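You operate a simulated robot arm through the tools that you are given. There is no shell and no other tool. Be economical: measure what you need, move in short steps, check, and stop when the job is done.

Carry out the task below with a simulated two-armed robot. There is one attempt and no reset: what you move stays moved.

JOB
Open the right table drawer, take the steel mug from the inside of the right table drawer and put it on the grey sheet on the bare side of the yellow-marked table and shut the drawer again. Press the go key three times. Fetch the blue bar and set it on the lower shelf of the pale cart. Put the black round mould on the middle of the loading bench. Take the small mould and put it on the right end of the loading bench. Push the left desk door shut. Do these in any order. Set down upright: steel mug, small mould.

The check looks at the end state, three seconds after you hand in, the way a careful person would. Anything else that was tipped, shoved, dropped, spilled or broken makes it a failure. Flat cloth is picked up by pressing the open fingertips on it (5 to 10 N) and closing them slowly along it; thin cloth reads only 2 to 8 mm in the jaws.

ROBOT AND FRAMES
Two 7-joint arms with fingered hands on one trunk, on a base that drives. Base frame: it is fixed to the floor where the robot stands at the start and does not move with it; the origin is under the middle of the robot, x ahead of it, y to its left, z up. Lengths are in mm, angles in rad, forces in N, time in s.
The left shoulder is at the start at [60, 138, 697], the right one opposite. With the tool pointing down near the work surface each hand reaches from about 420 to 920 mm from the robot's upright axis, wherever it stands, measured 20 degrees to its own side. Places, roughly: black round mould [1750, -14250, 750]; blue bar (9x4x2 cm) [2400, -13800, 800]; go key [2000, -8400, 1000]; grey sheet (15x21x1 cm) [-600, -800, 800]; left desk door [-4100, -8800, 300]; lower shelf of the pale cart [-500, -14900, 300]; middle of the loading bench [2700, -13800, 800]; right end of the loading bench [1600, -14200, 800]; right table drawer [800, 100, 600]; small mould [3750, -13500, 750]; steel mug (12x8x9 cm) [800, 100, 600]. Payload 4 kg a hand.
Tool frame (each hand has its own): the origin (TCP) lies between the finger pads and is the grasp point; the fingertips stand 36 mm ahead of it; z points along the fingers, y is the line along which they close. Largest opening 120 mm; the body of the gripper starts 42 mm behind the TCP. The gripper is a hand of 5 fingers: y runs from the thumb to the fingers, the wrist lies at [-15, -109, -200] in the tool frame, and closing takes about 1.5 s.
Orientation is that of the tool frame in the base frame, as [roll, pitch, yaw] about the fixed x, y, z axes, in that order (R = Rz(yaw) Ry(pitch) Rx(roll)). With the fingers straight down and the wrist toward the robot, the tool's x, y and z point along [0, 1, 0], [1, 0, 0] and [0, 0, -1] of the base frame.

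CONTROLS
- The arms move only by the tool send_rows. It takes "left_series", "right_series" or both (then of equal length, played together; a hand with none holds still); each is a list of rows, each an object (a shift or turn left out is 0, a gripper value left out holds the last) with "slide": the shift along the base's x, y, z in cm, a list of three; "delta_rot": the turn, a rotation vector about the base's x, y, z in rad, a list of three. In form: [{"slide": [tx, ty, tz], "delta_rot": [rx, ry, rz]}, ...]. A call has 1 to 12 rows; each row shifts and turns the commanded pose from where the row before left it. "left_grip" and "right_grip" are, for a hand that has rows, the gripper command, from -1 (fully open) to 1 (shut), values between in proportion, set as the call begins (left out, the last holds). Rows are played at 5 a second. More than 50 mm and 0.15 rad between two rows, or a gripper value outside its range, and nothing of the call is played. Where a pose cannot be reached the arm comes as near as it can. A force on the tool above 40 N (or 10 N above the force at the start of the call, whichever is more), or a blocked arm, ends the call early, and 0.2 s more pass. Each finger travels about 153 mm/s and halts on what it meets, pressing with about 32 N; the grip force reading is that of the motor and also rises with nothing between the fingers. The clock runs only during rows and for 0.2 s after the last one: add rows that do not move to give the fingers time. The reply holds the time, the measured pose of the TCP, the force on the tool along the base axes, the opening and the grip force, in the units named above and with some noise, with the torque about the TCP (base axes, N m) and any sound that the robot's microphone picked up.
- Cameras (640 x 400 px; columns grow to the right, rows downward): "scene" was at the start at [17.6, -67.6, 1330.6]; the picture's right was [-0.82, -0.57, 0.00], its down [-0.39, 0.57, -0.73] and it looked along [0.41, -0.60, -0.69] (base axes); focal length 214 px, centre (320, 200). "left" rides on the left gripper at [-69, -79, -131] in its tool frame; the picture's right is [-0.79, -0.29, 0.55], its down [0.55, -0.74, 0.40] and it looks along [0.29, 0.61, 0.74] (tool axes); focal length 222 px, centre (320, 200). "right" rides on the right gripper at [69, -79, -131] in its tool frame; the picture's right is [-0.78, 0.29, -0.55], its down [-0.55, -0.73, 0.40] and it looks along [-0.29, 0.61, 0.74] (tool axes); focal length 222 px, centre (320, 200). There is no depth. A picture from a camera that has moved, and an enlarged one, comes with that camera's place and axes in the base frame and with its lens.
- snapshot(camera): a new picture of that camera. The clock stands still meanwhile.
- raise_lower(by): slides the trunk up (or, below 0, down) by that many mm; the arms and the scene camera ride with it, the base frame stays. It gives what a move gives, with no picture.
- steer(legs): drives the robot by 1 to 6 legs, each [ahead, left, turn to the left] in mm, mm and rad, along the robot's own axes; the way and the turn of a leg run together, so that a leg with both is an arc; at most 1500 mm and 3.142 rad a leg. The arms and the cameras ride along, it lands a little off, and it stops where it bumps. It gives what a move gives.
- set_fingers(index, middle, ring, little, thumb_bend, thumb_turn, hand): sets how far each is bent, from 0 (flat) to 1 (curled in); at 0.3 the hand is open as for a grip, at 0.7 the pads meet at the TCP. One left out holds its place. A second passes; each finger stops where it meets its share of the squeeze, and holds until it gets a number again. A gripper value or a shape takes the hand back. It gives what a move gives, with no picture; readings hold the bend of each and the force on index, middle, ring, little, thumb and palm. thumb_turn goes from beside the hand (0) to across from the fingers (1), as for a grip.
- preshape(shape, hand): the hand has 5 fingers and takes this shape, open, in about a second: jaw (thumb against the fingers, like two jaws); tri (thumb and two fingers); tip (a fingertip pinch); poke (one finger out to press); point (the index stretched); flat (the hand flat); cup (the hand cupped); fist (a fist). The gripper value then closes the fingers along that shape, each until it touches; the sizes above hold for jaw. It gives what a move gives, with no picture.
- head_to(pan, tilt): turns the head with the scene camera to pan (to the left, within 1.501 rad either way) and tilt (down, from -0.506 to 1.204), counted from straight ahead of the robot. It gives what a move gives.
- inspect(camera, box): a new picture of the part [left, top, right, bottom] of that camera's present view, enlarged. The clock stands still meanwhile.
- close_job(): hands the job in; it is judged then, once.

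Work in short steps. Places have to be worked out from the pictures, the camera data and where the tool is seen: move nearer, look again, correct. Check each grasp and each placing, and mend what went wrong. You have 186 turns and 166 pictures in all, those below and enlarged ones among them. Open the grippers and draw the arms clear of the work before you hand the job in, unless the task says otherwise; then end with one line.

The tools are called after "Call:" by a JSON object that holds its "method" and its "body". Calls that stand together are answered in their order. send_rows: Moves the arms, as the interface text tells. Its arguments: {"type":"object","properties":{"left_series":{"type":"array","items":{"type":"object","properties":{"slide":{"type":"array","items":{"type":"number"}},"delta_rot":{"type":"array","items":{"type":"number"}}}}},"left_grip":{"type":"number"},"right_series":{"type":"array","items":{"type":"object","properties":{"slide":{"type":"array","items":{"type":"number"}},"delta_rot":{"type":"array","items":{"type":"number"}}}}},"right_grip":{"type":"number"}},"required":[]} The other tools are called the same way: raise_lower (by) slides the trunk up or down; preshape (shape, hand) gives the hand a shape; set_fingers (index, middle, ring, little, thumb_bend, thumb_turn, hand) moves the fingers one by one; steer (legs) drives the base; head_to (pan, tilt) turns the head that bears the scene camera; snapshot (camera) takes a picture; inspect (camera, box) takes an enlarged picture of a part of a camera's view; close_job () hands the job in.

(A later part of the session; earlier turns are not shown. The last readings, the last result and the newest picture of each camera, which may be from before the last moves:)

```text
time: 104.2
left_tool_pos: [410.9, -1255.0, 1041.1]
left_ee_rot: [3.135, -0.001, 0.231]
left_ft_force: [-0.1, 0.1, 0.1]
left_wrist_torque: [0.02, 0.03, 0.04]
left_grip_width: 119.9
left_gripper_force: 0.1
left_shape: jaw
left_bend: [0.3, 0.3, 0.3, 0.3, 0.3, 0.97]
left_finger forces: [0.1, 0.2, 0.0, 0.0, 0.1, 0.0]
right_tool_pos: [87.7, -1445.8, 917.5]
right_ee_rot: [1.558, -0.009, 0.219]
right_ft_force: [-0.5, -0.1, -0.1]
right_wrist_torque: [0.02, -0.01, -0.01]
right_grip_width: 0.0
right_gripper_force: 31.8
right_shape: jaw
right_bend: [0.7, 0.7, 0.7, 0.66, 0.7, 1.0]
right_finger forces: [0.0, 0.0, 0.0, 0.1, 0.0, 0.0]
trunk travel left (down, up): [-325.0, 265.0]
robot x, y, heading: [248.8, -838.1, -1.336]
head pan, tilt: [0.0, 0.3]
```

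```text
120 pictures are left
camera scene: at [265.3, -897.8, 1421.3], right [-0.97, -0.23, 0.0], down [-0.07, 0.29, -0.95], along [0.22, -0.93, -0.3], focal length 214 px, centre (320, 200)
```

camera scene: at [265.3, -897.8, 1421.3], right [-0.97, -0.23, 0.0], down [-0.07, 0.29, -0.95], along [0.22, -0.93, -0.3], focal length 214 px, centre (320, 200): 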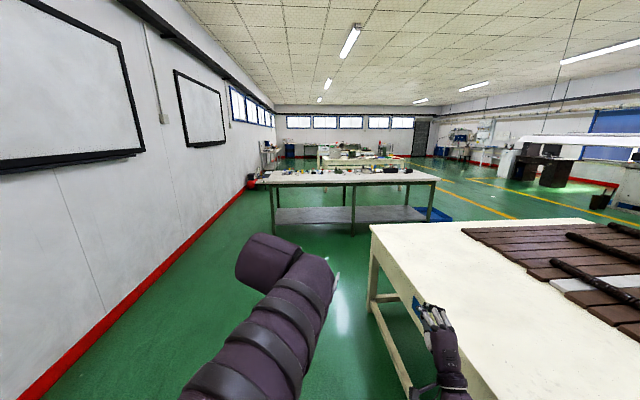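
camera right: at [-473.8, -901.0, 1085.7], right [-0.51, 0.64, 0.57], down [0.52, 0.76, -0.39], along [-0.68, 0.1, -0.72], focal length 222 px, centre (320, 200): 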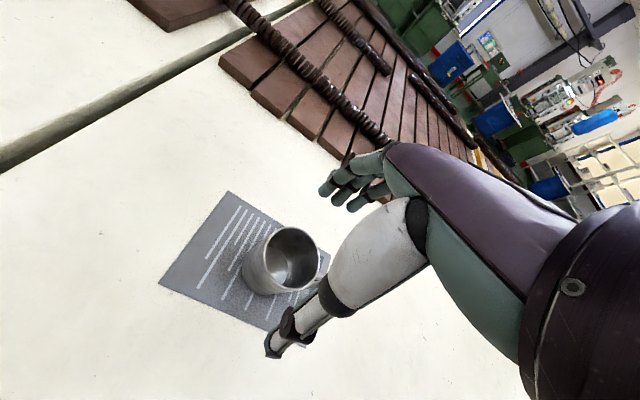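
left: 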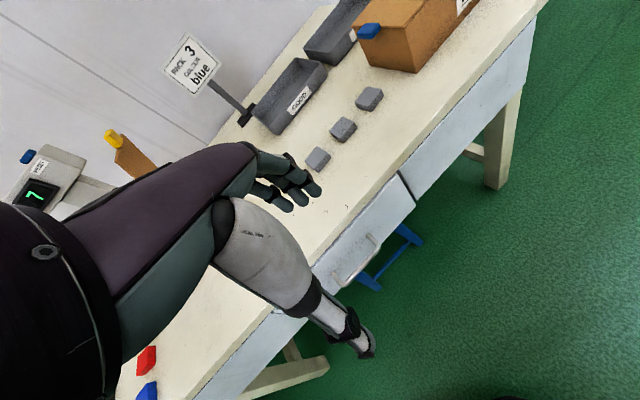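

The aisle leads to a cross corridor between this table and a bench about 2.7 m ahead, both turned by ~0.3 rad. I raise the trunk for clearance and drive to the corridor, then turn right into it.

Call:
{"method": "raise_lower", "body": {"by": 200}}

Call:
{"method": "steer", "body": {"legs": [[0, 0, 0.066], [1400, 0, 0], [480, 0, 0], [0, 0, -1.57]]}}

Call:
{"method": "snapshot", "body": {"camera": "scene"}}

```text
time: 106.4
left_tool_pos: [411.3, -1255.2, 1241.1]
left_ee_rot: [3.138, -0.001, 0.231]
left_ft_force: [0.7, 0.2, 0.0]
left_wrist_torque: [-0.01, 0.0, -0.04]
left_grip_width: 119.7
left_gripper_force: 0.0
left_shape: jaw
left_bend: [0.3, 0.3, 0.3, 0.3, 0.3, 0.97]
left_finger forces: [0.0, 0.1, 0.1, 0.0, 0.1, 0.0]
right_tool_pos: [86.8, -1445.7, 1117.0]
right_ee_rot: [1.558, -0.009, 0.219]
right_ft_force: [0.2, 0.8, 0.6]
right_wrist_torque: [-0.01, 0.02, -0.01]
right_grip_width: 0.0
right_gripper_force: 32.2
right_shape: jaw
right_bend: [0.7, 0.7, 0.7, 0.66, 0.7, 1.0]
right_finger forces: [0.0, 0.1, 0.0, 0.0, 0.0, 0.1]
trunk travel left (down, up): [-525.0, 65.0]
robot x, y, heading: [249.9, -835.1, -1.337]
head pan, tilt: [0.0, 0.3]
```

```text
time: 119.9
left_tool_pos: [454.4, -2802.6, 1240.5]
left_ee_rot: [3.136, -0.002, -1.205]
left_ft_force: [-0.1, 0.0, -0.1]
left_wrist_torque: [0.0, -0.01, 0.01]
left_grip_width: 119.8
left_gripper_force: 0.0
left_shape: jaw
left_bend: [0.3, 0.3, 0.3, 0.3, 0.3, 0.97]
left_finger forces: [0.0, 0.0, 0.1, 0.1, 0.0, 0.0]
right_tool_pos: [222.9, -2508.1, 1117.4]
right_ee_rot: [1.558, -0.009, -1.219]
right_ft_force: [0.6, -0.1, 0.3]
right_wrist_torque: [0.0, 0.01, 0.01]
right_grip_width: 0.1
right_gripper_force: 32.2
right_shape: jaw
right_bend: [0.7, 0.7, 0.7, 0.66, 0.7, 1.0]
right_finger forces: [0.0, 0.0, 0.1, 0.1, 0.0, 0.0]
trunk travel left (down, up): [-525.0, 65.0]
robot x, y, heading: [845.9, -2586.3, -2.769]
head pan, tilt: [0.0, 0.3]
```

```text
119 pictures are left
camera scene: at [788.9, -2610.7, 1621.4], right [-0.36, 0.93, 0.0], down [0.28, 0.11, -0.96], along [-0.89, -0.35, -0.3], focal length 214 px, centre (320, 200)
```

scene: 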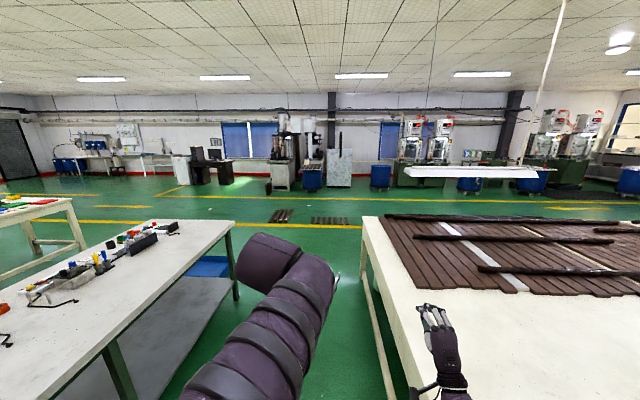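

I'm in the corridor, a little close to the right table. I strafe left 150 mm, drive 2.4 m through, turn left and look.

Call:
{"method": "steer", "body": {"legs": [[0, 150, 0], [1400, 0, -0.04], [1100, 0, 0], [0, 0, 1.57]]}}

Call:
{"method": "snapshot", "body": {"camera": "scene"}}

```text
time: 137.2
left_tool_pos: [-1274.5, -4000.6, 1241.3]
left_ee_rot: [3.136, -0.002, 0.402]
left_ft_force: [0.1, 0.0, -0.1]
left_wrist_torque: [-0.02, 0.01, -0.01]
left_grip_width: 120.0
left_gripper_force: 0.1
left_shape: jaw
left_bend: [0.3, 0.3, 0.3, 0.3, 0.3, 0.97]
left_finger forces: [0.1, 0.0, 0.0, 0.0, 0.1, 0.0]
right_tool_pos: [-1560.8, -4242.5, 1117.6]
right_ee_rot: [1.558, -0.009, 0.387]
right_ft_force: [0.1, 0.3, -0.3]
right_wrist_torque: [0.0, -0.01, -0.01]
right_grip_width: 0.0
right_gripper_force: 31.6
right_shape: jaw
right_bend: [0.7, 0.7, 0.7, 0.66, 0.7, 1.0]
right_finger forces: [0.1, 0.0, 0.0, 0.0, 0.0, 0.0]
trunk travel left (down, up): [-525.0, 65.0]
robot x, y, heading: [-1504.6, -3617.3, -1.164]
head pan, tilt: [0.0, 0.3]
```

```text
118 pictures are left
camera scene: at [-1478.1, -3673.8, 1621.4], right [-0.92, -0.4, 0.0], down [-0.12, 0.27, -0.96], along [0.38, -0.88, -0.3], focal length 214 px, centre (320, 200)
```

scene: 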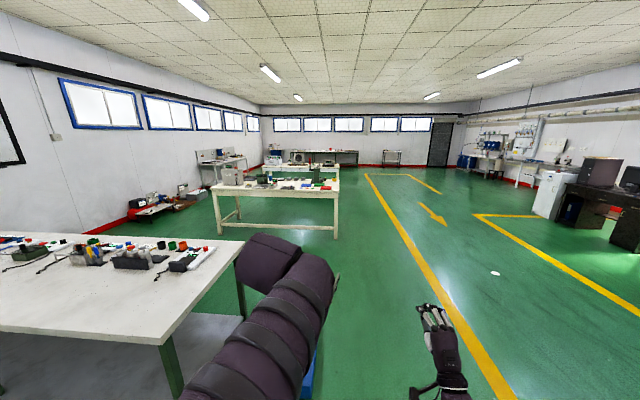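

The lane is clear: the dark desk (door job) is to the right about 3.7 m ahead, the far bench straight ahead. I drive ahead and look toward the desk.

Call:
{"method": "steer", "body": {"legs": [[1400, -150, 0], [1400, -300, 0]]}}

Call:
{"method": "head_to", "body": {"pan": -1.2, "tilt": 0.35}}

Call:
{"method": "snapshot", "body": {"camera": "scene"}}

```text
time: 141.2
left_tool_pos: [-1064.7, -4683.8, 1240.9]
left_ee_rot: [3.14, -0.004, 0.398]
left_ft_force: [0.6, -0.6, 0.3]
left_wrist_torque: [0.04, 0.02, 0.02]
left_grip_width: 119.7
left_gripper_force: 0.1
left_shape: jaw
left_bend: [0.3, 0.3, 0.3, 0.3, 0.3, 0.97]
left_finger forces: [0.0, 0.0, 0.0, 0.0, 0.0, 0.1]
right_tool_pos: [-1351.9, -4925.6, 1115.5]
right_ee_rot: [1.559, -0.01, 0.389]
right_ft_force: [-0.4, -0.9, 0.7]
right_wrist_torque: [-0.01, -0.04, 0.0]
right_grip_width: 0.0
right_gripper_force: 31.9
right_shape: jaw
right_bend: [0.7, 0.7, 0.7, 0.66, 0.7, 1.0]
right_finger forces: [0.1, 0.0, 0.1, 0.0, 0.1, 0.0]
trunk travel left (down, up): [-525.0, 65.0]
robot x, y, heading: [-1292.5, -4299.4, -1.168]
head pan, tilt: [0.0, 0.3]
stopped in leg 1: the robot was blocked; the commanded pose is now the measured one
```

```text
time: 142.6
left_tool_pos: [-1065.5, -4679.4, 1241.1]
left_ee_rot: [3.136, -0.004, 0.396]
left_ft_force: [-0.2, -0.4, -0.3]
left_wrist_torque: [-0.01, 0.01, 0.05]
left_grip_width: 119.6
left_gripper_force: 0.1
left_shape: jaw
left_bend: [0.3, 0.3, 0.3, 0.3, 0.3, 0.97]
left_finger forces: [0.0, 0.0, 0.0, 0.0, 0.0, 0.0]
right_tool_pos: [-1351.6, -4922.6, 1117.1]
right_ee_rot: [1.558, -0.008, 0.386]
right_ft_force: [-0.3, 1.2, 0.5]
right_wrist_torque: [-0.01, -0.01, 0.02]
right_grip_width: 0.0
right_gripper_force: 32.2
right_shape: jaw
right_bend: [0.7, 0.7, 0.7, 0.66, 0.7, 1.0]
right_finger forces: [0.1, 0.0, 0.0, 0.0, 0.0, 0.0]
trunk travel left (down, up): [-525.0, 65.0]
robot x, y, heading: [-1294.3, -4300.0, -1.167]
head pan, tilt: [-1.201, 0.351]
```

```text
117 pictures are left
camera scene: at [-1371.0, -4333.1, 1616.7], right [-0.7, 0.71, 0.0], down [0.25, 0.24, -0.94], along [-0.67, -0.66, -0.34], focal length 214 px, centre (320, 200)
```

scene: 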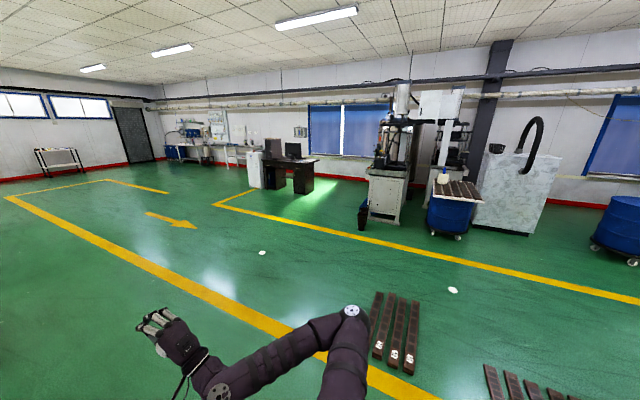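

I bumped something, possibly the blue item on the floor by the bench end. I look down-left.

Call:
{"method": "head_to", "body": {"pan": 0.5, "tilt": 1.0}}

Call:
{"method": "snapshot", "body": {"camera": "scene"}}

Call:
{"method": "snapshot", "body": {"camera": "left"}}

```text
time: 144.3
left_tool_pos: [-1065.9, -4680.6, 1242.0]
left_ee_rot: [3.136, -0.004, 0.398]
left_ft_force: [0.6, 0.3, 0.2]
left_wrist_torque: [0.0, -0.01, 0.0]
left_grip_width: 120.3
left_gripper_force: 0.0
left_shape: jaw
left_bend: [0.3, 0.3, 0.3, 0.3, 0.3, 0.97]
left_finger forces: [0.1, 0.0, 0.1, 0.1, 0.0, 0.1]
right_tool_pos: [-1350.8, -4922.9, 1116.9]
right_ee_rot: [1.557, -0.009, 0.384]
right_ft_force: [-0.5, 0.1, 0.0]
right_wrist_torque: [0.01, -0.03, -0.01]
right_grip_width: 0.2
right_gripper_force: 32.2
right_shape: jaw
right_bend: [0.7, 0.7, 0.7, 0.66, 0.7, 1.0]
right_finger forces: [0.1, 0.1, 0.1, 0.0, 0.0, 0.0]
trunk travel left (down, up): [-525.0, 65.0]
robot x, y, heading: [-1298.0, -4294.4, -1.165]
head pan, tilt: [0.499, 1.0]
```

```text
116 pictures are left
camera scene: at [-1249.8, -4311.1, 1561.9], right [-0.62, -0.79, 0.0], down [-0.66, 0.52, -0.54], along [0.42, -0.33, -0.84], focal length 214 px, centre (320, 200)
```

scene: 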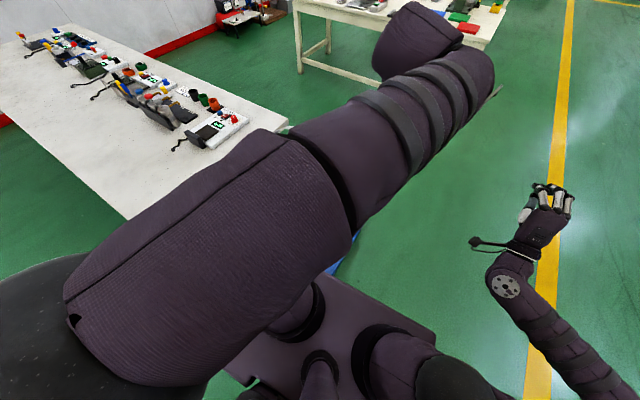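

```text
115 pictures are left
camera left: at [-1160.8, -4634.1, 1371.6], right [-0.83, -0.04, -0.55], down [0.22, 0.89, -0.4], along [0.51, -0.46, -0.73], focal length 222 px, centre (320, 200)
```

left: 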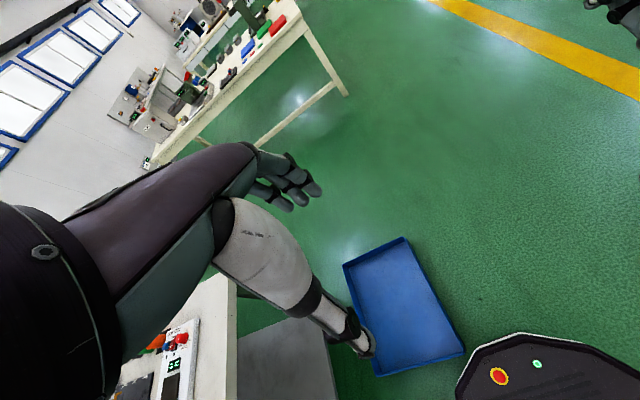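

A blue floor tray stopped the base. I back off, go around it well to the right, and then continue ahead.

Call:
{"method": "steer", "body": {"legs": [[-100, 0, 0], [0, -500, 0], [1400, 0, 0], [1200, -300, 0]]}}

Call:
{"method": "head_to", "body": {"pan": -1.0, "tilt": 0.35}}

Call:
{"method": "snapshot", "body": {"camera": "scene"}}

```text
time: 160.5
left_tool_pos: [-931.3, -7333.3, 1241.3]
left_ee_rot: [3.135, -0.002, 0.329]
left_ft_force: [-0.3, -0.5, -0.4]
left_wrist_torque: [0.01, 0.02, -0.03]
left_grip_width: 119.8
left_gripper_force: 0.0
left_shape: jaw
left_bend: [0.3, 0.3, 0.3, 0.3, 0.3, 0.97]
left_finger forces: [0.1, 0.0, 0.0, 0.0, 0.0, 0.0]
right_tool_pos: [-1231.7, -7555.3, 1116.7]
right_ee_rot: [1.557, -0.009, 0.319]
right_ft_force: [0.7, -1.3, -0.4]
right_wrist_torque: [-0.02, 0.0, 0.0]
right_grip_width: 0.0
right_gripper_force: 31.8
right_shape: jaw
right_bend: [0.7, 0.7, 0.7, 0.66, 0.7, 1.0]
right_finger forces: [0.0, 0.0, 0.0, 0.1, 0.0, 0.0]
trunk travel left (down, up): [-525.0, 65.0]
robot x, y, heading: [-1137.3, -6938.9, -1.236]
head pan, tilt: [0.499, 1.0]
```

```text
time: 162.1
left_tool_pos: [-930.6, -7334.0, 1240.7]
left_ee_rot: [3.134, -0.005, 0.33]
left_ft_force: [-0.3, -0.5, 0.3]
left_wrist_torque: [0.02, 0.02, -0.01]
left_grip_width: 120.0
left_gripper_force: 0.1
left_shape: jaw
left_bend: [0.3, 0.3, 0.3, 0.3, 0.3, 0.97]
left_finger forces: [0.0, 0.0, 0.0, 0.1, 0.0, 0.0]
right_tool_pos: [-1232.6, -7553.9, 1117.5]
right_ee_rot: [1.557, -0.009, 0.321]
right_ft_force: [-0.5, -0.3, 0.7]
right_wrist_torque: [-0.02, 0.01, 0.0]
right_grip_width: 0.0
right_gripper_force: 32.2
right_shape: jaw
right_bend: [0.7, 0.7, 0.7, 0.66, 0.7, 1.0]
right_finger forces: [0.0, 0.0, 0.0, 0.0, 0.0, 0.1]
trunk travel left (down, up): [-525.0, 65.0]
robot x, y, heading: [-1129.5, -6934.8, -1.231]
head pan, tilt: [-1.0, 0.351]
```

```text
114 pictures are left
camera scene: at [-1198.5, -6978.3, 1616.7], right [-0.79, 0.62, 0.0], down [0.21, 0.27, -0.94], along [-0.58, -0.74, -0.34], focal length 214 px, centre (320, 200)
```

scene: 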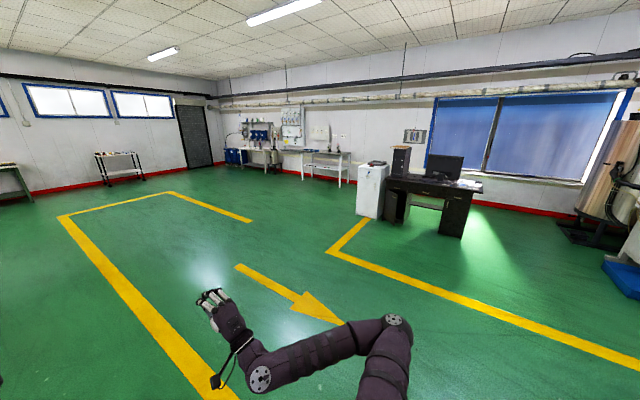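

I enlarge the desk to find its open door.

Call:
{"method": "inspect", "body": {"camera": "scene", "box": [340, 130, 500, 250]}}

```text
3.33 times, centred on (420, 190) of scene
camera zoom: at [-1198.5, -6978.3, 1616.7], right [-0.79, 0.62, 0.0], down [0.21, 0.27, -0.94], along [-0.58, -0.74, -0.34], focal length 715 px, centre (-13, 233)
```

zoom: 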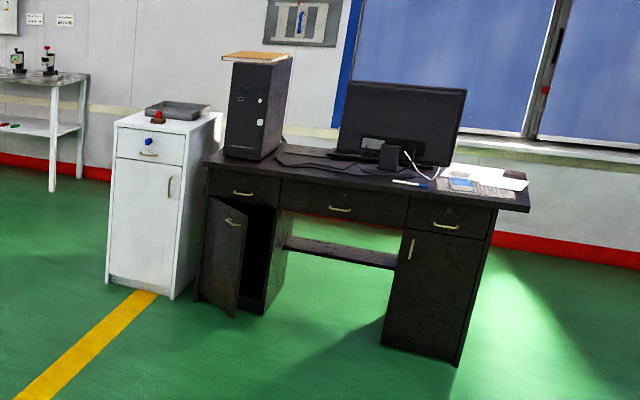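

The left pedestal door is hinged on its left and stands ajar toward me; free edge near [-4170, -8740], desk front faces heading -2.87. I tuck the left arm back, then turn and drive to stand in front, right hand lined up with the door's free edge.

Call:
{"method": "send_rows", "body": {"left_series": [{"slide": [1, 4, 0]}, {"slide": [2, 4, 0]}, {"slide": [2, 3, 0]}, {}]}}

Call:
{"method": "steer", "body": {"legs": [[0, 0, -1.637], [1300, 600, 0], [1000, 591, 0]]}}

Call:
{"method": "head_to", "body": {"pan": -0.1, "tilt": 0.75}}

Call:
{"method": "snapshot", "body": {"camera": "scene"}}

```text
time: 163.1
left_tool_pos: [-876.3, -7224.4, 1231.4]
left_ee_rot: [-3.107, 0.073, 0.313]
left_ft_force: [0.5, 0.4, -0.8]
left_wrist_torque: [-0.02, 0.0, 0.01]
left_grip_width: 119.9
left_gripper_force: 0.0
left_shape: jaw
left_bend: [0.3, 0.3, 0.3, 0.3, 0.3, 0.97]
left_finger forces: [0.0, 0.0, 0.0, 0.1, 0.1, 0.0]
right_tool_pos: [-1232.0, -7554.5, 1116.8]
right_ee_rot: [1.557, -0.009, 0.32]
right_ft_force: [-0.7, 0.2, 0.5]
right_wrist_torque: [-0.05, -0.01, 0.0]
right_grip_width: 0.0
right_gripper_force: 31.5
right_shape: jaw
right_bend: [0.7, 0.7, 0.7, 0.66, 0.7, 1.0]
right_finger forces: [0.0, 0.0, 0.0, 0.0, 0.1, 0.0]
trunk travel left (down, up): [-525.0, 65.0]
robot x, y, heading: [-1132.5, -6934.8, -1.234]
head pan, tilt: [-1.0, 0.351]
```

```text
time: 179.8
left_tool_pos: [-3426.1, -8845.2, 1238.7]
left_ee_rot: [-3.134, 0.05, -1.383]
left_ft_force: [0.1, 0.6, 0.7]
left_wrist_torque: [-0.04, 0.01, 0.01]
left_grip_width: 119.9
left_gripper_force: 0.1
left_shape: jaw
left_bend: [0.3, 0.3, 0.3, 0.3, 0.3, 0.97]
left_finger forces: [0.0, 0.0, 0.0, 0.1, 0.0, 0.0]
right_tool_pos: [-3714.7, -8459.0, 1117.2]
right_ee_rot: [1.558, -0.008, -1.367]
right_ft_force: [0.4, -0.2, 0.7]
right_wrist_torque: [-0.01, 0.01, -0.01]
right_grip_width: 0.0
right_gripper_force: 31.9
right_shape: jaw
right_bend: [0.7, 0.7, 0.7, 0.66, 0.7, 1.0]
right_finger forces: [0.0, 0.0, 0.0, 0.0, 0.0, 0.0]
trunk travel left (down, up): [-525.0, 65.0]
robot x, y, heading: [-3108.8, -8634.0, -2.916]
head pan, tilt: [-1.0, 0.351]
```

```text
time: 181.1
left_tool_pos: [-3425.0, -8845.8, 1239.3]
left_ee_rot: [-3.134, 0.05, -1.385]
left_ft_force: [0.2, -0.1, -0.6]
left_wrist_torque: [0.02, -0.03, 0.02]
left_grip_width: 119.9
left_gripper_force: 0.0
left_shape: jaw
left_bend: [0.3, 0.3, 0.3, 0.3, 0.3, 0.97]
left_finger forces: [0.0, 0.0, 0.0, 0.0, 0.1, 0.0]
right_tool_pos: [-3714.2, -8458.6, 1117.2]
right_ee_rot: [1.559, -0.008, -1.367]
right_ft_force: [0.8, 0.8, -0.4]
right_wrist_torque: [-0.01, -0.03, 0.05]
right_grip_width: 0.1
right_gripper_force: 31.8
right_shape: jaw
right_bend: [0.7, 0.7, 0.7, 0.66, 0.7, 1.0]
right_finger forces: [0.0, 0.0, 0.0, 0.0, 0.1, 0.0]
trunk travel left (down, up): [-525.0, 65.0]
robot x, y, heading: [-3107.7, -8633.4, -2.918]
head pan, tilt: [-0.099, 0.75]
```

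```text
112 pictures are left
camera scene: at [-3161.7, -8634.5, 1581.1], right [-0.12, 0.99, 0.0], down [0.68, 0.08, -0.73], along [-0.73, -0.09, -0.68], focal length 214 px, centre (320, 200)
```

scene: 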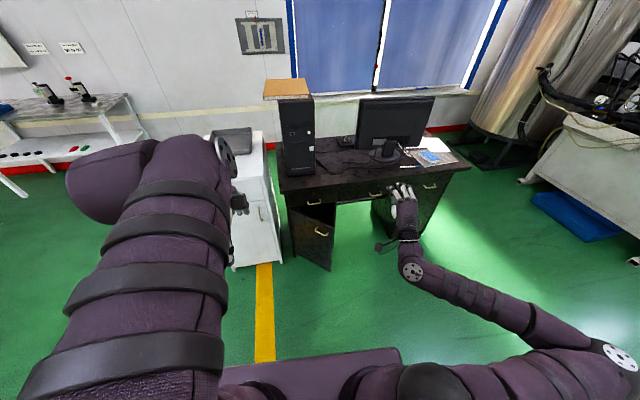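

I enlarge the door area from here.

Call:
{"method": "inspect", "body": {"camera": "scene", "box": [250, 160, 450, 285]}}

```text
3.20 times, centred on (350, 222) of scene
camera zoom: at [-3161.7, -8634.5, 1581.1], right [-0.12, 0.99, 0.0], down [0.68, 0.08, -0.73], along [-0.73, -0.09, -0.68], focal length 686 px, centre (224, 128)
```

zoom: 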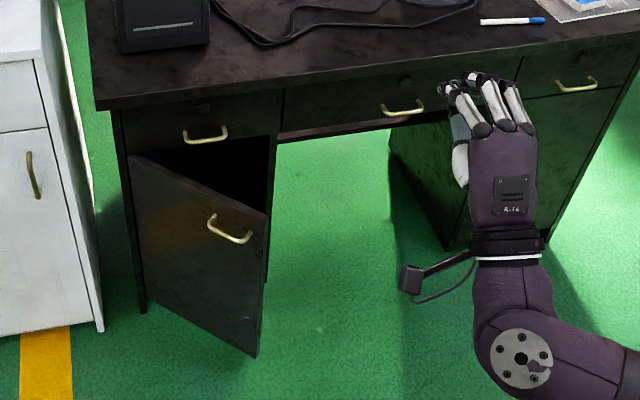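

Door: hinge about [-4077, -8947], free edge [-3989, -8656], about 35° open, z 80–595. I strafe left 230 mm, lower the trunk and the right hand to z ≈ 420.

Call:
{"method": "steer", "body": {"legs": [[0, 230, 0.04]]}}

Call:
{"method": "raise_lower", "body": {"by": -520}}

Call:
{"method": "send_rows", "body": {"right_series": [{"slide": [0, 0, -4]}, {"slide": [0, 0, -4]}, {"slide": [0, 0, -4]}, {"slide": [0, 0, -4]}, {}]}}

Call:
{"method": "snapshot", "body": {"camera": "scene"}}

```text
time: 182.8
left_tool_pos: [-3363.1, -9080.2, 1239.4]
left_ee_rot: [-3.135, 0.05, -1.353]
left_ft_force: [-0.3, -0.2, 0.0]
left_wrist_torque: [0.05, -0.02, 0.02]
left_grip_width: 120.2
left_gripper_force: 0.1
left_shape: jaw
left_bend: [0.3, 0.3, 0.3, 0.3, 0.3, 0.97]
left_finger forces: [0.0, 0.0, 0.1, 0.0, 0.1, 0.0]
right_tool_pos: [-3666.4, -8703.6, 1118.1]
right_ee_rot: [1.558, -0.007, -1.334]
right_ft_force: [0.8, 0.1, 0.1]
right_wrist_torque: [-0.04, 0.02, -0.04]
right_grip_width: 0.1
right_gripper_force: 31.6
right_shape: jaw
right_bend: [0.7, 0.7, 0.7, 0.66, 0.7, 1.0]
right_finger forces: [0.0, 0.1, 0.0, 0.0, 0.0, 0.0]
trunk travel left (down, up): [-525.0, 65.0]
robot x, y, heading: [-3055.7, -8852.7, -2.893]
head pan, tilt: [-0.099, 0.75]
```

```text
refused: -520 is not a number from -400 to 400
```

```text
time: 184.0
left_tool_pos: [-3363.5, -9078.5, 1239.5]
left_ee_rot: [-3.137, 0.051, -1.35]
left_ft_force: [0.1, 0.1, -0.4]
left_wrist_torque: [0.02, 0.01, -0.01]
left_grip_width: 119.9
left_gripper_force: 0.1
left_shape: jaw
left_bend: [0.3, 0.3, 0.3, 0.3, 0.3, 0.97]
left_finger forces: [0.0, 0.1, 0.1, 0.0, 0.1, 0.1]
right_tool_pos: [-3663.1, -8703.7, 953.5]
right_ee_rot: [1.557, -0.008, -1.333]
right_ft_force: [0.4, 1.2, 0.6]
right_wrist_torque: [-0.01, -0.02, -0.02]
right_grip_width: 0.0
right_gripper_force: 32.3
right_shape: jaw
right_bend: [0.7, 0.7, 0.7, 0.66, 0.7, 1.0]
right_finger forces: [0.0, 0.1, 0.1, 0.0, 0.0, 0.0]
trunk travel left (down, up): [-525.0, 65.0]
robot x, y, heading: [-3055.5, -8852.1, -2.885]
head pan, tilt: [-0.099, 0.75]
```

```text
110 pictures are left
camera scene: at [-3107.6, -8859.1, 1581.1], right [-0.15, 0.99, 0.0], down [0.67, 0.11, -0.73], along [-0.72, -0.11, -0.68], focal length 214 px, centre (320, 200)
```

scene: 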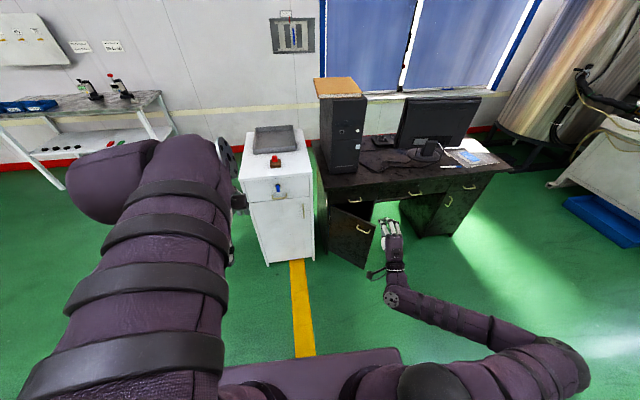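

The trunk move was too large for one call. I lower in two steps and shift 60 mm right so the fist lands near the free edge.

Call:
{"method": "raise_lower", "body": {"by": -400}}

Call:
{"method": "raise_lower", "body": {"by": -120}}

Call:
{"method": "steer", "body": {"legs": [[0, -60, 0], [220, 0, 0]]}}

Call:
{"method": "snapshot", "body": {"camera": "scene"}}

```text
time: 187.8
left_tool_pos: [-3371.7, -9099.8, 816.2]
left_ee_rot: [-3.046, 0.134, -1.314]
left_ft_force: [-0.8, 1.6, 0.2]
left_wrist_torque: [0.01, 0.0, 0.0]
left_grip_width: 120.1
left_gripper_force: 0.1
left_shape: jaw
left_bend: [0.3, 0.3, 0.3, 0.3, 0.3, 0.97]
left_finger forces: [0.0, 0.0, 0.0, 0.0, 0.0, 0.1]
right_tool_pos: [-3662.6, -8703.7, 553.9]
right_ee_rot: [1.557, -0.009, -1.334]
right_ft_force: [-0.3, -0.6, -0.4]
right_wrist_torque: [0.01, 0.0, -0.02]
right_grip_width: 0.0
right_gripper_force: 31.7
right_shape: jaw
right_bend: [0.7, 0.7, 0.7, 0.66, 0.7, 1.0]
right_finger forces: [0.0, 0.1, 0.0, 0.1, 0.0, 0.0]
trunk travel left (down, up): [-125.0, 465.0]
robot x, y, heading: [-3056.0, -8853.3, -2.89]
head pan, tilt: [-0.099, 0.75]
```

```text
time: 189.3
left_tool_pos: [-3377.0, -9097.8, 692.2]
left_ee_rot: [-3.034, 0.147, -1.332]
left_ft_force: [-0.6, 0.2, 0.3]
left_wrist_torque: [-0.04, -0.01, -0.03]
left_grip_width: 119.7
left_gripper_force: 0.1
left_shape: jaw
left_bend: [0.3, 0.3, 0.3, 0.3, 0.3, 0.97]
left_finger forces: [0.1, 0.0, 0.0, 0.0, 0.0, 0.0]
right_tool_pos: [-3665.9, -8705.8, 428.4]
right_ee_rot: [1.568, -0.009, -1.333]
right_ft_force: [0.4, 0.8, -0.2]
right_wrist_torque: [0.04, -0.01, 0.0]
right_grip_width: 0.0
right_gripper_force: 31.5
right_shape: jaw
right_bend: [0.7, 0.7, 0.7, 0.66, 0.7, 1.0]
right_finger forces: [0.0, 0.1, 0.0, 0.1, 0.0, 0.0]
trunk travel left (down, up): [-5.0, 585.0]
robot x, y, heading: [-3052.5, -8851.3, -2.889]
head pan, tilt: [-0.099, 0.75]
```

```text
time: 191.6
left_tool_pos: [-3607.0, -9099.1, 690.9]
left_ee_rot: [-3.037, 0.146, -1.328]
left_ft_force: [-0.4, -0.2, 0.1]
left_wrist_torque: [0.02, 0.03, 0.0]
left_grip_width: 120.0
left_gripper_force: 0.0
left_shape: jaw
left_bend: [0.3, 0.3, 0.3, 0.3, 0.3, 0.97]
left_finger forces: [0.0, 0.1, 0.1, 0.0, 0.0, 0.1]
right_tool_pos: [-3896.5, -8706.4, 428.2]
right_ee_rot: [1.568, -0.008, -1.329]
right_ft_force: [-0.5, 0.6, -0.2]
right_wrist_torque: [0.0, 0.02, 0.0]
right_grip_width: 0.0
right_gripper_force: 32.1
right_shape: jaw
right_bend: [0.7, 0.7, 0.7, 0.66, 0.7, 1.0]
right_finger forces: [0.0, 0.0, 0.0, 0.1, 0.0, 0.1]
trunk travel left (down, up): [-5.0, 585.0]
robot x, y, heading: [-3285.1, -8854.7, -2.884]
head pan, tilt: [-0.099, 0.75]
```

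```text
109 pictures are left
camera scene: at [-3347.0, -8862.0, 1059.9], right [-0.16, 0.99, 0.0], down [0.68, 0.11, -0.72], along [-0.72, -0.11, -0.69], focal length 214 px, centre (320, 200)
```

scene: 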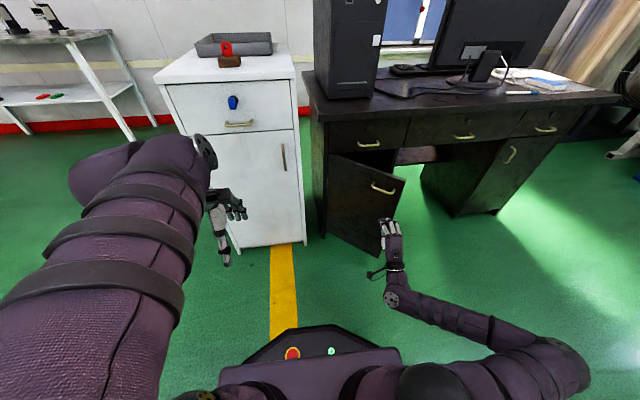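

The fist is in front of the door near its free edge. I push it along -x with the arm, stopping on force.

Call:
{"method": "send_rows", "body": {"right_series": [{"slide": [-3, 0, 0]}, {"slide": [-3, 0, 0]}, {"slide": [-3, 0, 0]}, {"slide": [-3, 0, 0]}, {"slide": [-3, 0, 0]}, {"slide": [-3, 0, 0]}, {}]}}

Call:
{"method": "snapshot", "body": {"camera": "scene"}}

```text
time: 193.2
left_tool_pos: [-3605.9, -9099.0, 690.7]
left_ee_rot: [-3.034, 0.15, -1.327]
left_ft_force: [0.3, -0.7, 0.6]
left_wrist_torque: [0.02, 0.0, 0.0]
left_grip_width: 120.1
left_gripper_force: 0.0
left_shape: jaw
left_bend: [0.3, 0.3, 0.3, 0.3, 0.3, 0.97]
left_finger forces: [0.1, 0.0, 0.0, 0.0, 0.0, 0.0]
right_tool_pos: [-4075.4, -8706.7, 428.6]
right_ee_rot: [1.567, -0.009, -1.331]
right_ft_force: [-0.1, 0.7, -0.3]
right_wrist_torque: [-0.02, 0.04, 0.0]
right_grip_width: 0.1
right_gripper_force: 32.2
right_shape: jaw
right_bend: [0.7, 0.7, 0.7, 0.66, 0.7, 1.0]
right_finger forces: [0.1, 0.0, 0.0, 0.1, 0.0, 0.0]
trunk travel left (down, up): [-5.0, 585.0]
robot x, y, heading: [-3286.4, -8855.2, -2.882]
head pan, tilt: [-0.099, 0.75]
```

```text
108 pictures are left
camera scene: at [-3345.7, -8861.9, 1060.5], right [-0.16, 0.99, 0.0], down [0.68, 0.11, -0.73], along [-0.72, -0.11, -0.69], focal length 214 px, centre (320, 200)
```

scene: 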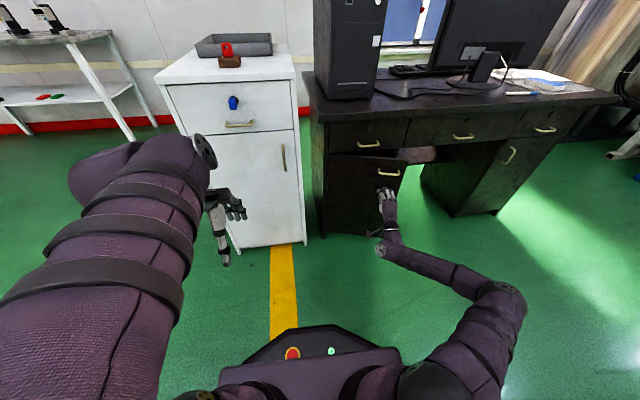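

Nearly shut. I push further until it resists.

Call:
{"method": "send_rows", "body": {"right_series": [{"slide": [-1.5, 0, 0]}, {"slide": [-1.5, 0, 0]}, {"slide": [-1, 0, 0]}, {"slide": [-1, 0, 0]}, {"slide": [-1, 0, 0]}, {"slide": [-1, 0, 0]}]}}

Call:
{"method": "inspect", "body": {"camera": "scene", "box": [290, 110, 450, 250]}}

```text
time: 194.6
left_tool_pos: [-3605.7, -9099.7, 691.6]
left_ee_rot: [-3.032, 0.15, -1.327]
left_ft_force: [0.3, -1.0, -0.7]
left_wrist_torque: [0.0, -0.01, 0.06]
left_grip_width: 120.2
left_gripper_force: 0.0
left_shape: jaw
left_bend: [0.3, 0.3, 0.3, 0.3, 0.3, 0.97]
left_finger forces: [0.0, 0.0, 0.0, 0.0, 0.1, 0.0]
right_tool_pos: [-4147.8, -8706.7, 429.4]
right_ee_rot: [1.567, -0.007, -1.329]
right_ft_force: [-0.2, -0.4, 0.1]
right_wrist_torque: [-0.01, 0.04, -0.01]
right_grip_width: 0.0
right_gripper_force: 31.8
right_shape: jaw
right_bend: [0.7, 0.7, 0.7, 0.66, 0.7, 1.0]
right_finger forces: [0.0, 0.0, 0.0, 0.0, 0.1, 0.0]
trunk travel left (down, up): [-5.0, 585.0]
robot x, y, heading: [-3286.3, -8852.4, -2.88]
head pan, tilt: [-0.099, 0.75]
```

```text
2.86 times, centred on (370, 180) of scene
camera zoom: at [-3345.6, -8861.9, 1060.8], right [-0.16, 0.99, 0.0], down [0.68, 0.11, -0.73], along [-0.72, -0.11, -0.69], focal length 613 px, centre (177, 257)
```

zoom: 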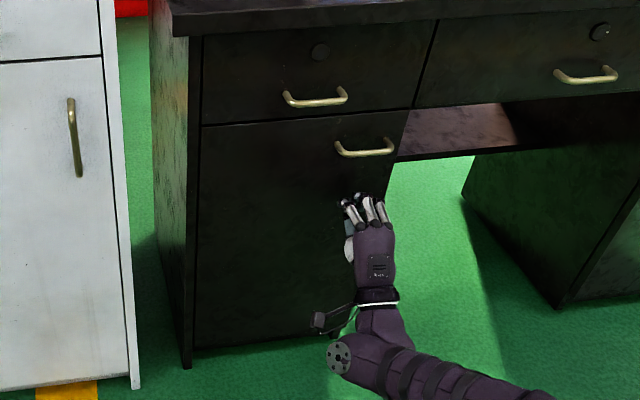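

It looks shut; one more small push to feel the stop.

Call:
{"method": "send_rows", "body": {"right_series": [{"slide": [-1, -0.2, 0]}, {"slide": [-1, -0.2, 0]}, {"slide": [-1, -0.2, 0]}, {"slide": [-1, -0.2, 0]}]}}

Call:
{"method": "inspect", "body": {"camera": "scene", "box": [290, 110, 450, 250]}}

```text
time: 195.1
left_tool_pos: [-3604.8, -9100.3, 692.5]
left_ee_rot: [-3.032, 0.152, -1.325]
left_ft_force: [0.5, -1.4, -0.1]
left_wrist_torque: [0.0, 0.0, -0.01]
left_grip_width: 120.0
left_gripper_force: 0.0
left_shape: jaw
left_bend: [0.3, 0.3, 0.3, 0.3, 0.3, 0.97]
left_finger forces: [0.1, 0.1, 0.1, 0.0, 0.1, 0.0]
right_tool_pos: [-4158.7, -8707.1, 429.8]
right_ee_rot: [1.556, -0.011, -1.33]
right_ft_force: [8.9, 0.8, -1.1]
right_wrist_torque: [0.04, -0.04, 0.16]
right_grip_width: 0.0
right_gripper_force: 32.3
right_shape: jaw
right_bend: [0.7, 0.7, 0.7, 0.66, 0.7, 1.0]
right_finger forces: [0.1, 0.1, 0.0, 0.1, 0.0, 0.1]
trunk travel left (down, up): [-5.0, 585.0]
robot x, y, heading: [-3281.2, -8850.9, -2.887]
head pan, tilt: [-0.099, 0.75]
stopped in row 2 (right hand): the force on the tool passed its limit at 61 N (the readings are from after the stop); the commanded pose is now the measured one
```

```text
2.86 times, centred on (370, 180) of scene
camera zoom: at [-3343.2, -8860.8, 1060.3], right [-0.16, 0.99, 0.0], down [0.68, 0.11, -0.73], along [-0.72, -0.11, -0.69], focal length 613 px, centre (177, 257)
```

zoom: 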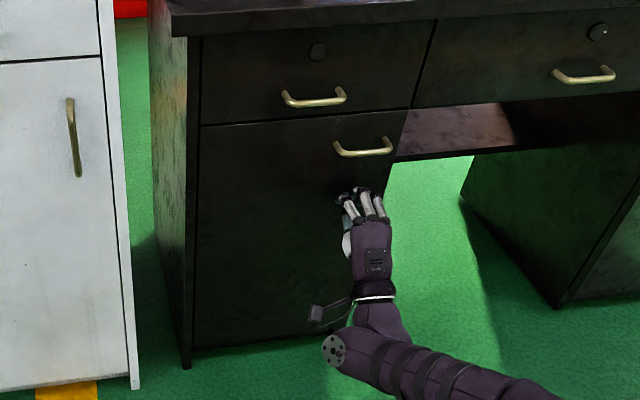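

Door is firmly shut. I withdraw, raise the trunk, back away, turn toward the go-key area and drive closer.

Call:
{"method": "send_rows", "body": {"right_series": [{"slide": [4, 0, 0]}, {"slide": [4.5, 0, 0]}, {"slide": [4.5, 0, 0]}, {"slide": [4.5, 0, 0]}, {"slide": [4.5, 0, 0]}]}}

Call:
{"method": "steer", "body": {"legs": [[-600, 0, 0]]}}

Call:
{"method": "raise_lower", "body": {"by": 400}}

Call:
{"method": "steer", "body": {"legs": [[0, 0, 2.95], [1400, 0, 0], [600, 0, 0]]}}

Call:
{"method": "head_to", "body": {"pan": 0.1, "tilt": 0.3}}

Call:
{"method": "snapshot", "body": {"camera": "scene"}}

```text
time: 196.3
left_tool_pos: [-3605.8, -9098.7, 692.6]
left_ee_rot: [-3.032, 0.151, -1.323]
left_ft_force: [-0.2, 0.1, 0.6]
left_wrist_torque: [0.01, 0.02, -0.02]
left_grip_width: 119.8
left_gripper_force: 0.0
left_shape: jaw
left_bend: [0.3, 0.3, 0.3, 0.3, 0.3, 0.97]
left_finger forces: [0.0, 0.0, 0.1, 0.0, 0.0, 0.0]
right_tool_pos: [-3937.6, -8709.7, 434.2]
right_ee_rot: [1.558, -0.01, -1.33]
right_ft_force: [-0.1, -0.2, 0.3]
right_wrist_torque: [-0.01, 0.03, 0.03]
right_grip_width: 0.0
right_gripper_force: 31.9
right_shape: jaw
right_bend: [0.7, 0.7, 0.7, 0.66, 0.71, 1.0]
right_finger forces: [0.0, 0.1, 0.0, 0.0, 0.0, 0.0]
trunk travel left (down, up): [-5.0, 585.0]
robot x, y, heading: [-3282.4, -8854.9, -2.886]
head pan, tilt: [-0.099, 0.75]
```

```text
time: 199.7
left_tool_pos: [-3027.8, -8946.6, 691.8]
left_ee_rot: [-3.031, 0.151, -1.34]
left_ft_force: [-1.1, 0.1, 1.1]
left_wrist_torque: [0.03, -0.02, -0.01]
left_grip_width: 119.9
left_gripper_force: 0.0
left_shape: jaw
left_bend: [0.3, 0.3, 0.3, 0.3, 0.3, 0.97]
left_finger forces: [0.0, 0.0, 0.0, 0.1, 0.0, 0.0]
right_tool_pos: [-3354.8, -8551.6, 433.4]
right_ee_rot: [1.558, -0.01, -1.343]
right_ft_force: [-0.2, -0.2, 0.1]
right_wrist_torque: [0.01, -0.03, -0.01]
right_grip_width: 0.0
right_gripper_force: 32.1
right_shape: jaw
right_bend: [0.7, 0.7, 0.7, 0.66, 0.72, 1.0]
right_finger forces: [0.0, 0.0, 0.1, 0.1, 0.1, 0.0]
trunk travel left (down, up): [-5.0, 585.0]
robot x, y, heading: [-2703.8, -8706.1, -2.902]
head pan, tilt: [-0.099, 0.75]
```

```text
time: 203.5
left_tool_pos: [-3023.5, -8945.0, 1094.2]
left_ee_rot: [-3.042, 0.151, -1.342]
left_ft_force: [0.5, -0.3, 0.3]
left_wrist_torque: [0.02, -0.02, 0.02]
left_grip_width: 120.4
left_gripper_force: 0.0
left_shape: jaw
left_bend: [0.3, 0.3, 0.3, 0.3, 0.3, 0.97]
left_finger forces: [0.0, 0.0, 0.0, 0.0, 0.1, 0.0]
right_tool_pos: [-3352.7, -8553.0, 836.8]
right_ee_rot: [1.549, -0.011, -1.341]
right_ft_force: [0.4, -0.1, -0.6]
right_wrist_torque: [-0.01, -0.01, 0.0]
right_grip_width: 0.0
right_gripper_force: 32.1
right_shape: jaw
right_bend: [0.7, 0.7, 0.7, 0.66, 0.73, 1.0]
right_finger forces: [0.0, 0.0, 0.1, 0.0, 0.0, 0.0]
trunk travel left (down, up): [-405.0, 185.0]
robot x, y, heading: [-2704.3, -8705.9, -2.898]
head pan, tilt: [-0.099, 0.75]
```

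```text
time: 220.6
left_tool_pos: [-324.1, -8403.5, 1095.8]
left_ee_rot: [-3.04, 0.152, 1.625]
left_ft_force: [-0.1, -0.1, 0.3]
left_wrist_torque: [-0.02, 0.01, -0.01]
left_grip_width: 120.1
left_gripper_force: 0.1
left_shape: jaw
left_bend: [0.3, 0.3, 0.3, 0.3, 0.3, 0.97]
left_finger forces: [0.0, 0.0, 0.1, 0.0, 0.0, 0.1]
right_tool_pos: [-71.4, -8847.6, 837.3]
right_ee_rot: [1.55, -0.011, 1.622]
right_ft_force: [-0.7, -0.5, -0.2]
right_wrist_torque: [-0.01, -0.03, 0.06]
right_grip_width: 0.0
right_gripper_force: 31.9
right_shape: jaw
right_bend: [0.7, 0.7, 0.7, 0.66, 0.73, 1.0]
right_finger forces: [0.1, 0.0, 0.1, 0.1, 0.0, 0.1]
trunk travel left (down, up): [-405.0, 185.0]
robot x, y, heading: [-682.2, -8584.3, 0.066]
head pan, tilt: [-0.099, 0.75]
```

```text
time: 221.4
left_tool_pos: [-324.5, -8403.0, 1095.0]
left_ee_rot: [-3.041, 0.15, 1.624]
left_ft_force: [-1.4, -0.1, -1.2]
left_wrist_torque: [0.02, 0.02, 0.01]
left_grip_width: 120.2
left_gripper_force: 0.1
left_shape: jaw
left_bend: [0.3, 0.3, 0.3, 0.3, 0.3, 0.97]
left_finger forces: [0.1, 0.1, 0.0, 0.0, 0.1, 0.1]
right_tool_pos: [-72.1, -8849.1, 838.2]
right_ee_rot: [1.549, -0.011, 1.622]
right_ft_force: [0.7, -0.1, 0.0]
right_wrist_torque: [-0.01, -0.03, -0.02]
right_grip_width: 0.2
right_gripper_force: 32.3
right_shape: jaw
right_bend: [0.7, 0.7, 0.7, 0.66, 0.73, 1.0]
right_finger forces: [0.1, 0.1, 0.0, 0.0, 0.0, 0.1]
trunk travel left (down, up): [-405.0, 185.0]
robot x, y, heading: [-685.7, -8583.7, 0.066]
head pan, tilt: [0.099, 0.3]
```

```text
105 pictures are left
camera scene: at [-618.7, -8568.2, 1501.3], right [0.16, -0.99, 0.0], down [-0.29, -0.05, -0.95], along [0.94, 0.16, -0.3], focal length 214 px, centre (320, 200)
```

scene: 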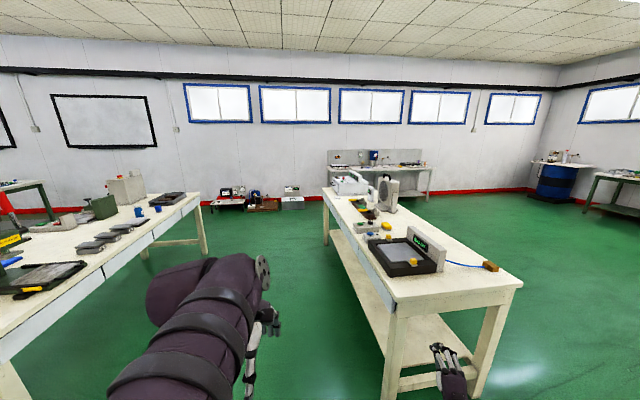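

The go key should be on the machine at the far end of the table ahead; I enlarge it.

Call:
{"method": "inspect", "body": {"camera": "scene", "box": [310, 140, 440, 225]}}

Call:
{"method": "inspect", "body": {"camera": "scene", "box": [310, 200, 530, 340]}}

```text
4.71 times, centred on (375, 182) of scene
camera zoom: at [-618.7, -8568.2, 1501.3], right [0.16, -0.99, 0.0], down [-0.29, -0.05, -0.95], along [0.94, 0.16, -0.3], focal length 1009 px, centre (61, 282)
```

zoom: 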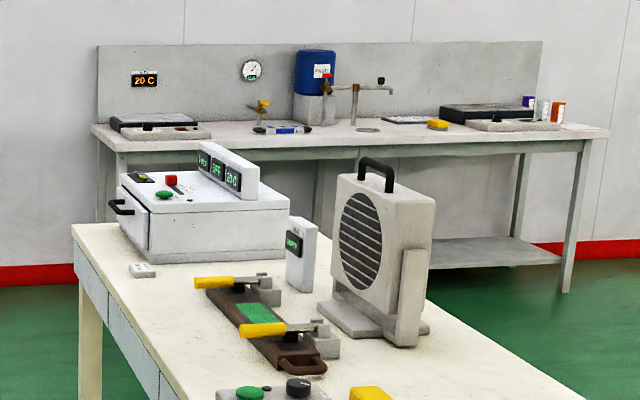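

```text
2.86 times, centred on (420, 270) of scene
camera zoom: at [-618.7, -8568.2, 1501.3], right [0.16, -0.99, 0.0], down [-0.29, -0.05, -0.95], along [0.94, 0.16, -0.3], focal length 613 px, centre (34, 0)
```

zoom: 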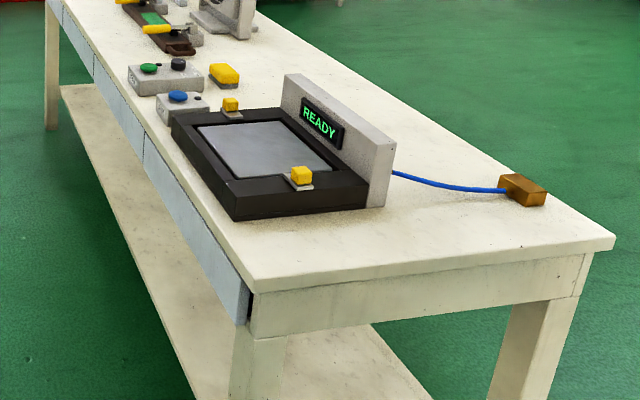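

The green and red keys sit on the white machine at the far left end; the table's working side is its left. I raise the trunk and drive up the aisle on that side, then turn to face the machine.

Call:
{"method": "raise_lower", "body": {"by": 180}}

Call:
{"method": "steer", "body": {"legs": [[0, 0, 0.26], [0, 306, 0], [1350, 0, 0], [1340, 0, 0], [0, 0, -1.57]]}}

Call:
{"method": "head_to", "body": {"pan": 0, "tilt": 0.6}}

Call:
{"method": "snapshot", "body": {"camera": "scene"}}

```text
time: 223.4
left_tool_pos: [-324.8, -8403.0, 1274.4]
left_ee_rot: [-3.042, 0.152, 1.623]
left_ft_force: [0.6, -0.2, -0.2]
left_wrist_torque: [0.02, -0.01, 0.02]
left_grip_width: 119.7
left_gripper_force: 0.1
left_shape: jaw
left_bend: [0.3, 0.3, 0.3, 0.3, 0.3, 0.97]
left_finger forces: [0.0, 0.0, 0.0, 0.1, 0.0, 0.0]
right_tool_pos: [-71.3, -8848.1, 1018.7]
right_ee_rot: [1.549, -0.011, 1.622]
right_ft_force: [-0.6, -0.5, -0.3]
right_wrist_torque: [-0.01, -0.02, 0.0]
right_grip_width: 0.0
right_gripper_force: 31.9
right_shape: jaw
right_bend: [0.7, 0.7, 0.7, 0.66, 0.73, 1.0]
right_finger forces: [0.0, 0.1, 0.1, 0.0, 0.0, 0.1]
trunk travel left (down, up): [-585.0, 5.0]
robot x, y, heading: [-682.7, -8581.3, 0.067]
head pan, tilt: [0.099, 0.3]
```

```text
time: 242.8
left_tool_pos: [2006.8, -7718.5, 1274.2]
left_ee_rot: [-3.042, 0.152, 0.318]
left_ft_force: [0.8, 1.0, -0.2]
left_wrist_torque: [-0.01, -0.02, 0.01]
left_grip_width: 119.9
left_gripper_force: 0.1
left_shape: jaw
left_bend: [0.3, 0.3, 0.3, 0.3, 0.3, 0.97]
left_finger forces: [0.0, 0.1, 0.0, 0.0, 0.1, 0.0]
right_tool_pos: [1642.1, -8081.6, 1018.0]
right_ee_rot: [1.549, -0.011, 0.318]
right_ft_force: [-0.1, -0.3, 0.4]
right_wrist_torque: [-0.01, -0.01, 0.04]
right_grip_width: 0.0
right_gripper_force: 32.3
right_shape: jaw
right_bend: [0.7, 0.7, 0.7, 0.66, 0.73, 1.0]
right_finger forces: [0.1, 0.0, 0.0, 0.0, 0.0, 0.0]
trunk travel left (down, up): [-585.0, 5.0]
robot x, y, heading: [1735.8, -7422.4, -1.239]
head pan, tilt: [0.099, 0.3]
```

```text
time: 243.6
left_tool_pos: [2005.3, -7719.1, 1274.7]
left_ee_rot: [-3.04, 0.15, 0.319]
left_ft_force: [-0.4, 0.8, -0.4]
left_wrist_torque: [0.01, -0.01, 0.01]
left_grip_width: 120.0
left_gripper_force: 0.0
left_shape: jaw
left_bend: [0.3, 0.3, 0.3, 0.3, 0.3, 0.97]
left_finger forces: [0.0, 0.1, 0.0, 0.0, 0.0, 0.0]
right_tool_pos: [1642.5, -8081.2, 1019.8]
right_ee_rot: [1.549, -0.011, 0.316]
right_ft_force: [-0.3, -0.5, 0.6]
right_wrist_torque: [0.03, -0.02, -0.05]
right_grip_width: 0.0
right_gripper_force: 32.5
right_shape: jaw
right_bend: [0.7, 0.7, 0.7, 0.66, 0.73, 1.0]
right_finger forces: [0.1, 0.0, 0.0, 0.0, 0.0, 0.0]
trunk travel left (down, up): [-585.0, 5.0]
robot x, y, heading: [1734.4, -7419.6, -1.24]
head pan, tilt: [0.0, 0.6]
```

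```text
102 pictures are left
camera scene: at [1758.7, -7476.9, 1654.0], right [-0.95, -0.33, 0.0], down [-0.18, 0.53, -0.83], along [0.27, -0.78, -0.56], focal length 214 px, centre (320, 200)
```

scene: 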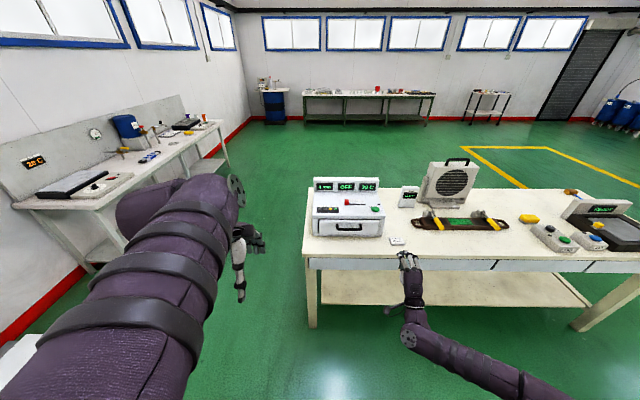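

I enlarge the white machine to read its keys.

Call:
{"method": "inspect", "body": {"camera": "scene", "box": [295, 165, 425, 255]}}

Call:
{"method": "inspect", "body": {"camera": "scene", "box": [310, 190, 400, 245]}}

Call:
{"method": "inspect", "body": {"camera": "scene", "box": [510, 185, 640, 265]}}

```text
4.44 times, centred on (360, 210) of scene
camera zoom: at [1758.7, -7476.9, 1654.0], right [-0.95, -0.33, 0.0], down [-0.18, 0.53, -0.83], along [0.27, -0.78, -0.56], focal length 953 px, centre (142, 156)
```

zoom: 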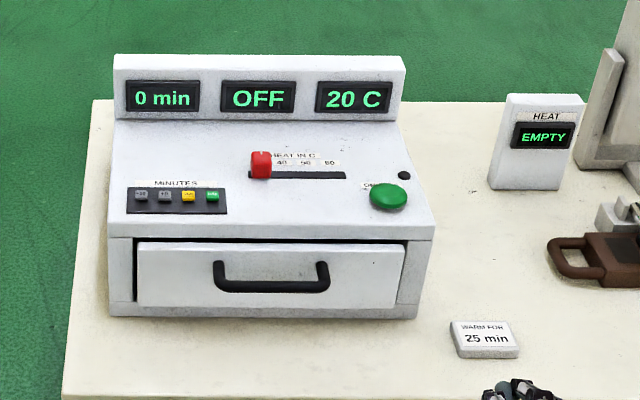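

```text
7.11 times, centred on (355, 218) of scene
camera zoom: at [1758.7, -7476.9, 1654.0], right [-0.95, -0.33, 0.0], down [-0.18, 0.53, -0.83], along [0.27, -0.78, -0.56], focal length 1525 px, centre (71, 76)
```

zoom: 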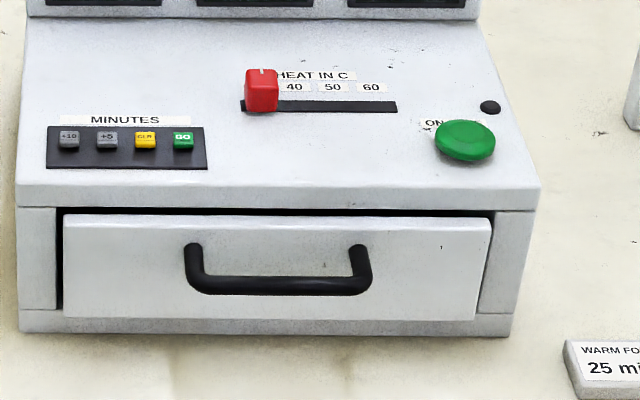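

```text
4.92 times, centred on (575, 225) of scene
camera zoom: at [1758.7, -7476.9, 1654.0], right [-0.95, -0.33, 0.0], down [-0.18, 0.53, -0.83], along [0.27, -0.78, -0.56], focal length 1056 px, centre (-935, 77)
```

zoom: 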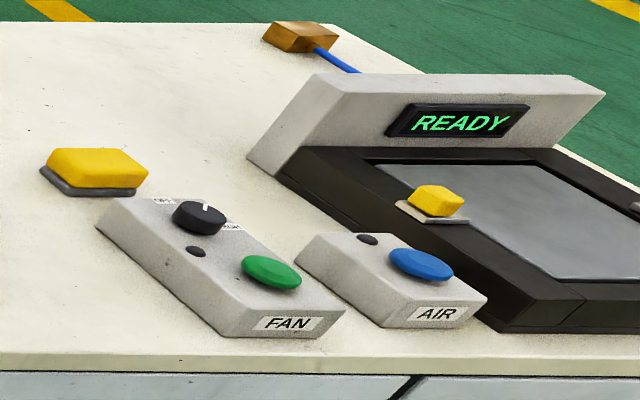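

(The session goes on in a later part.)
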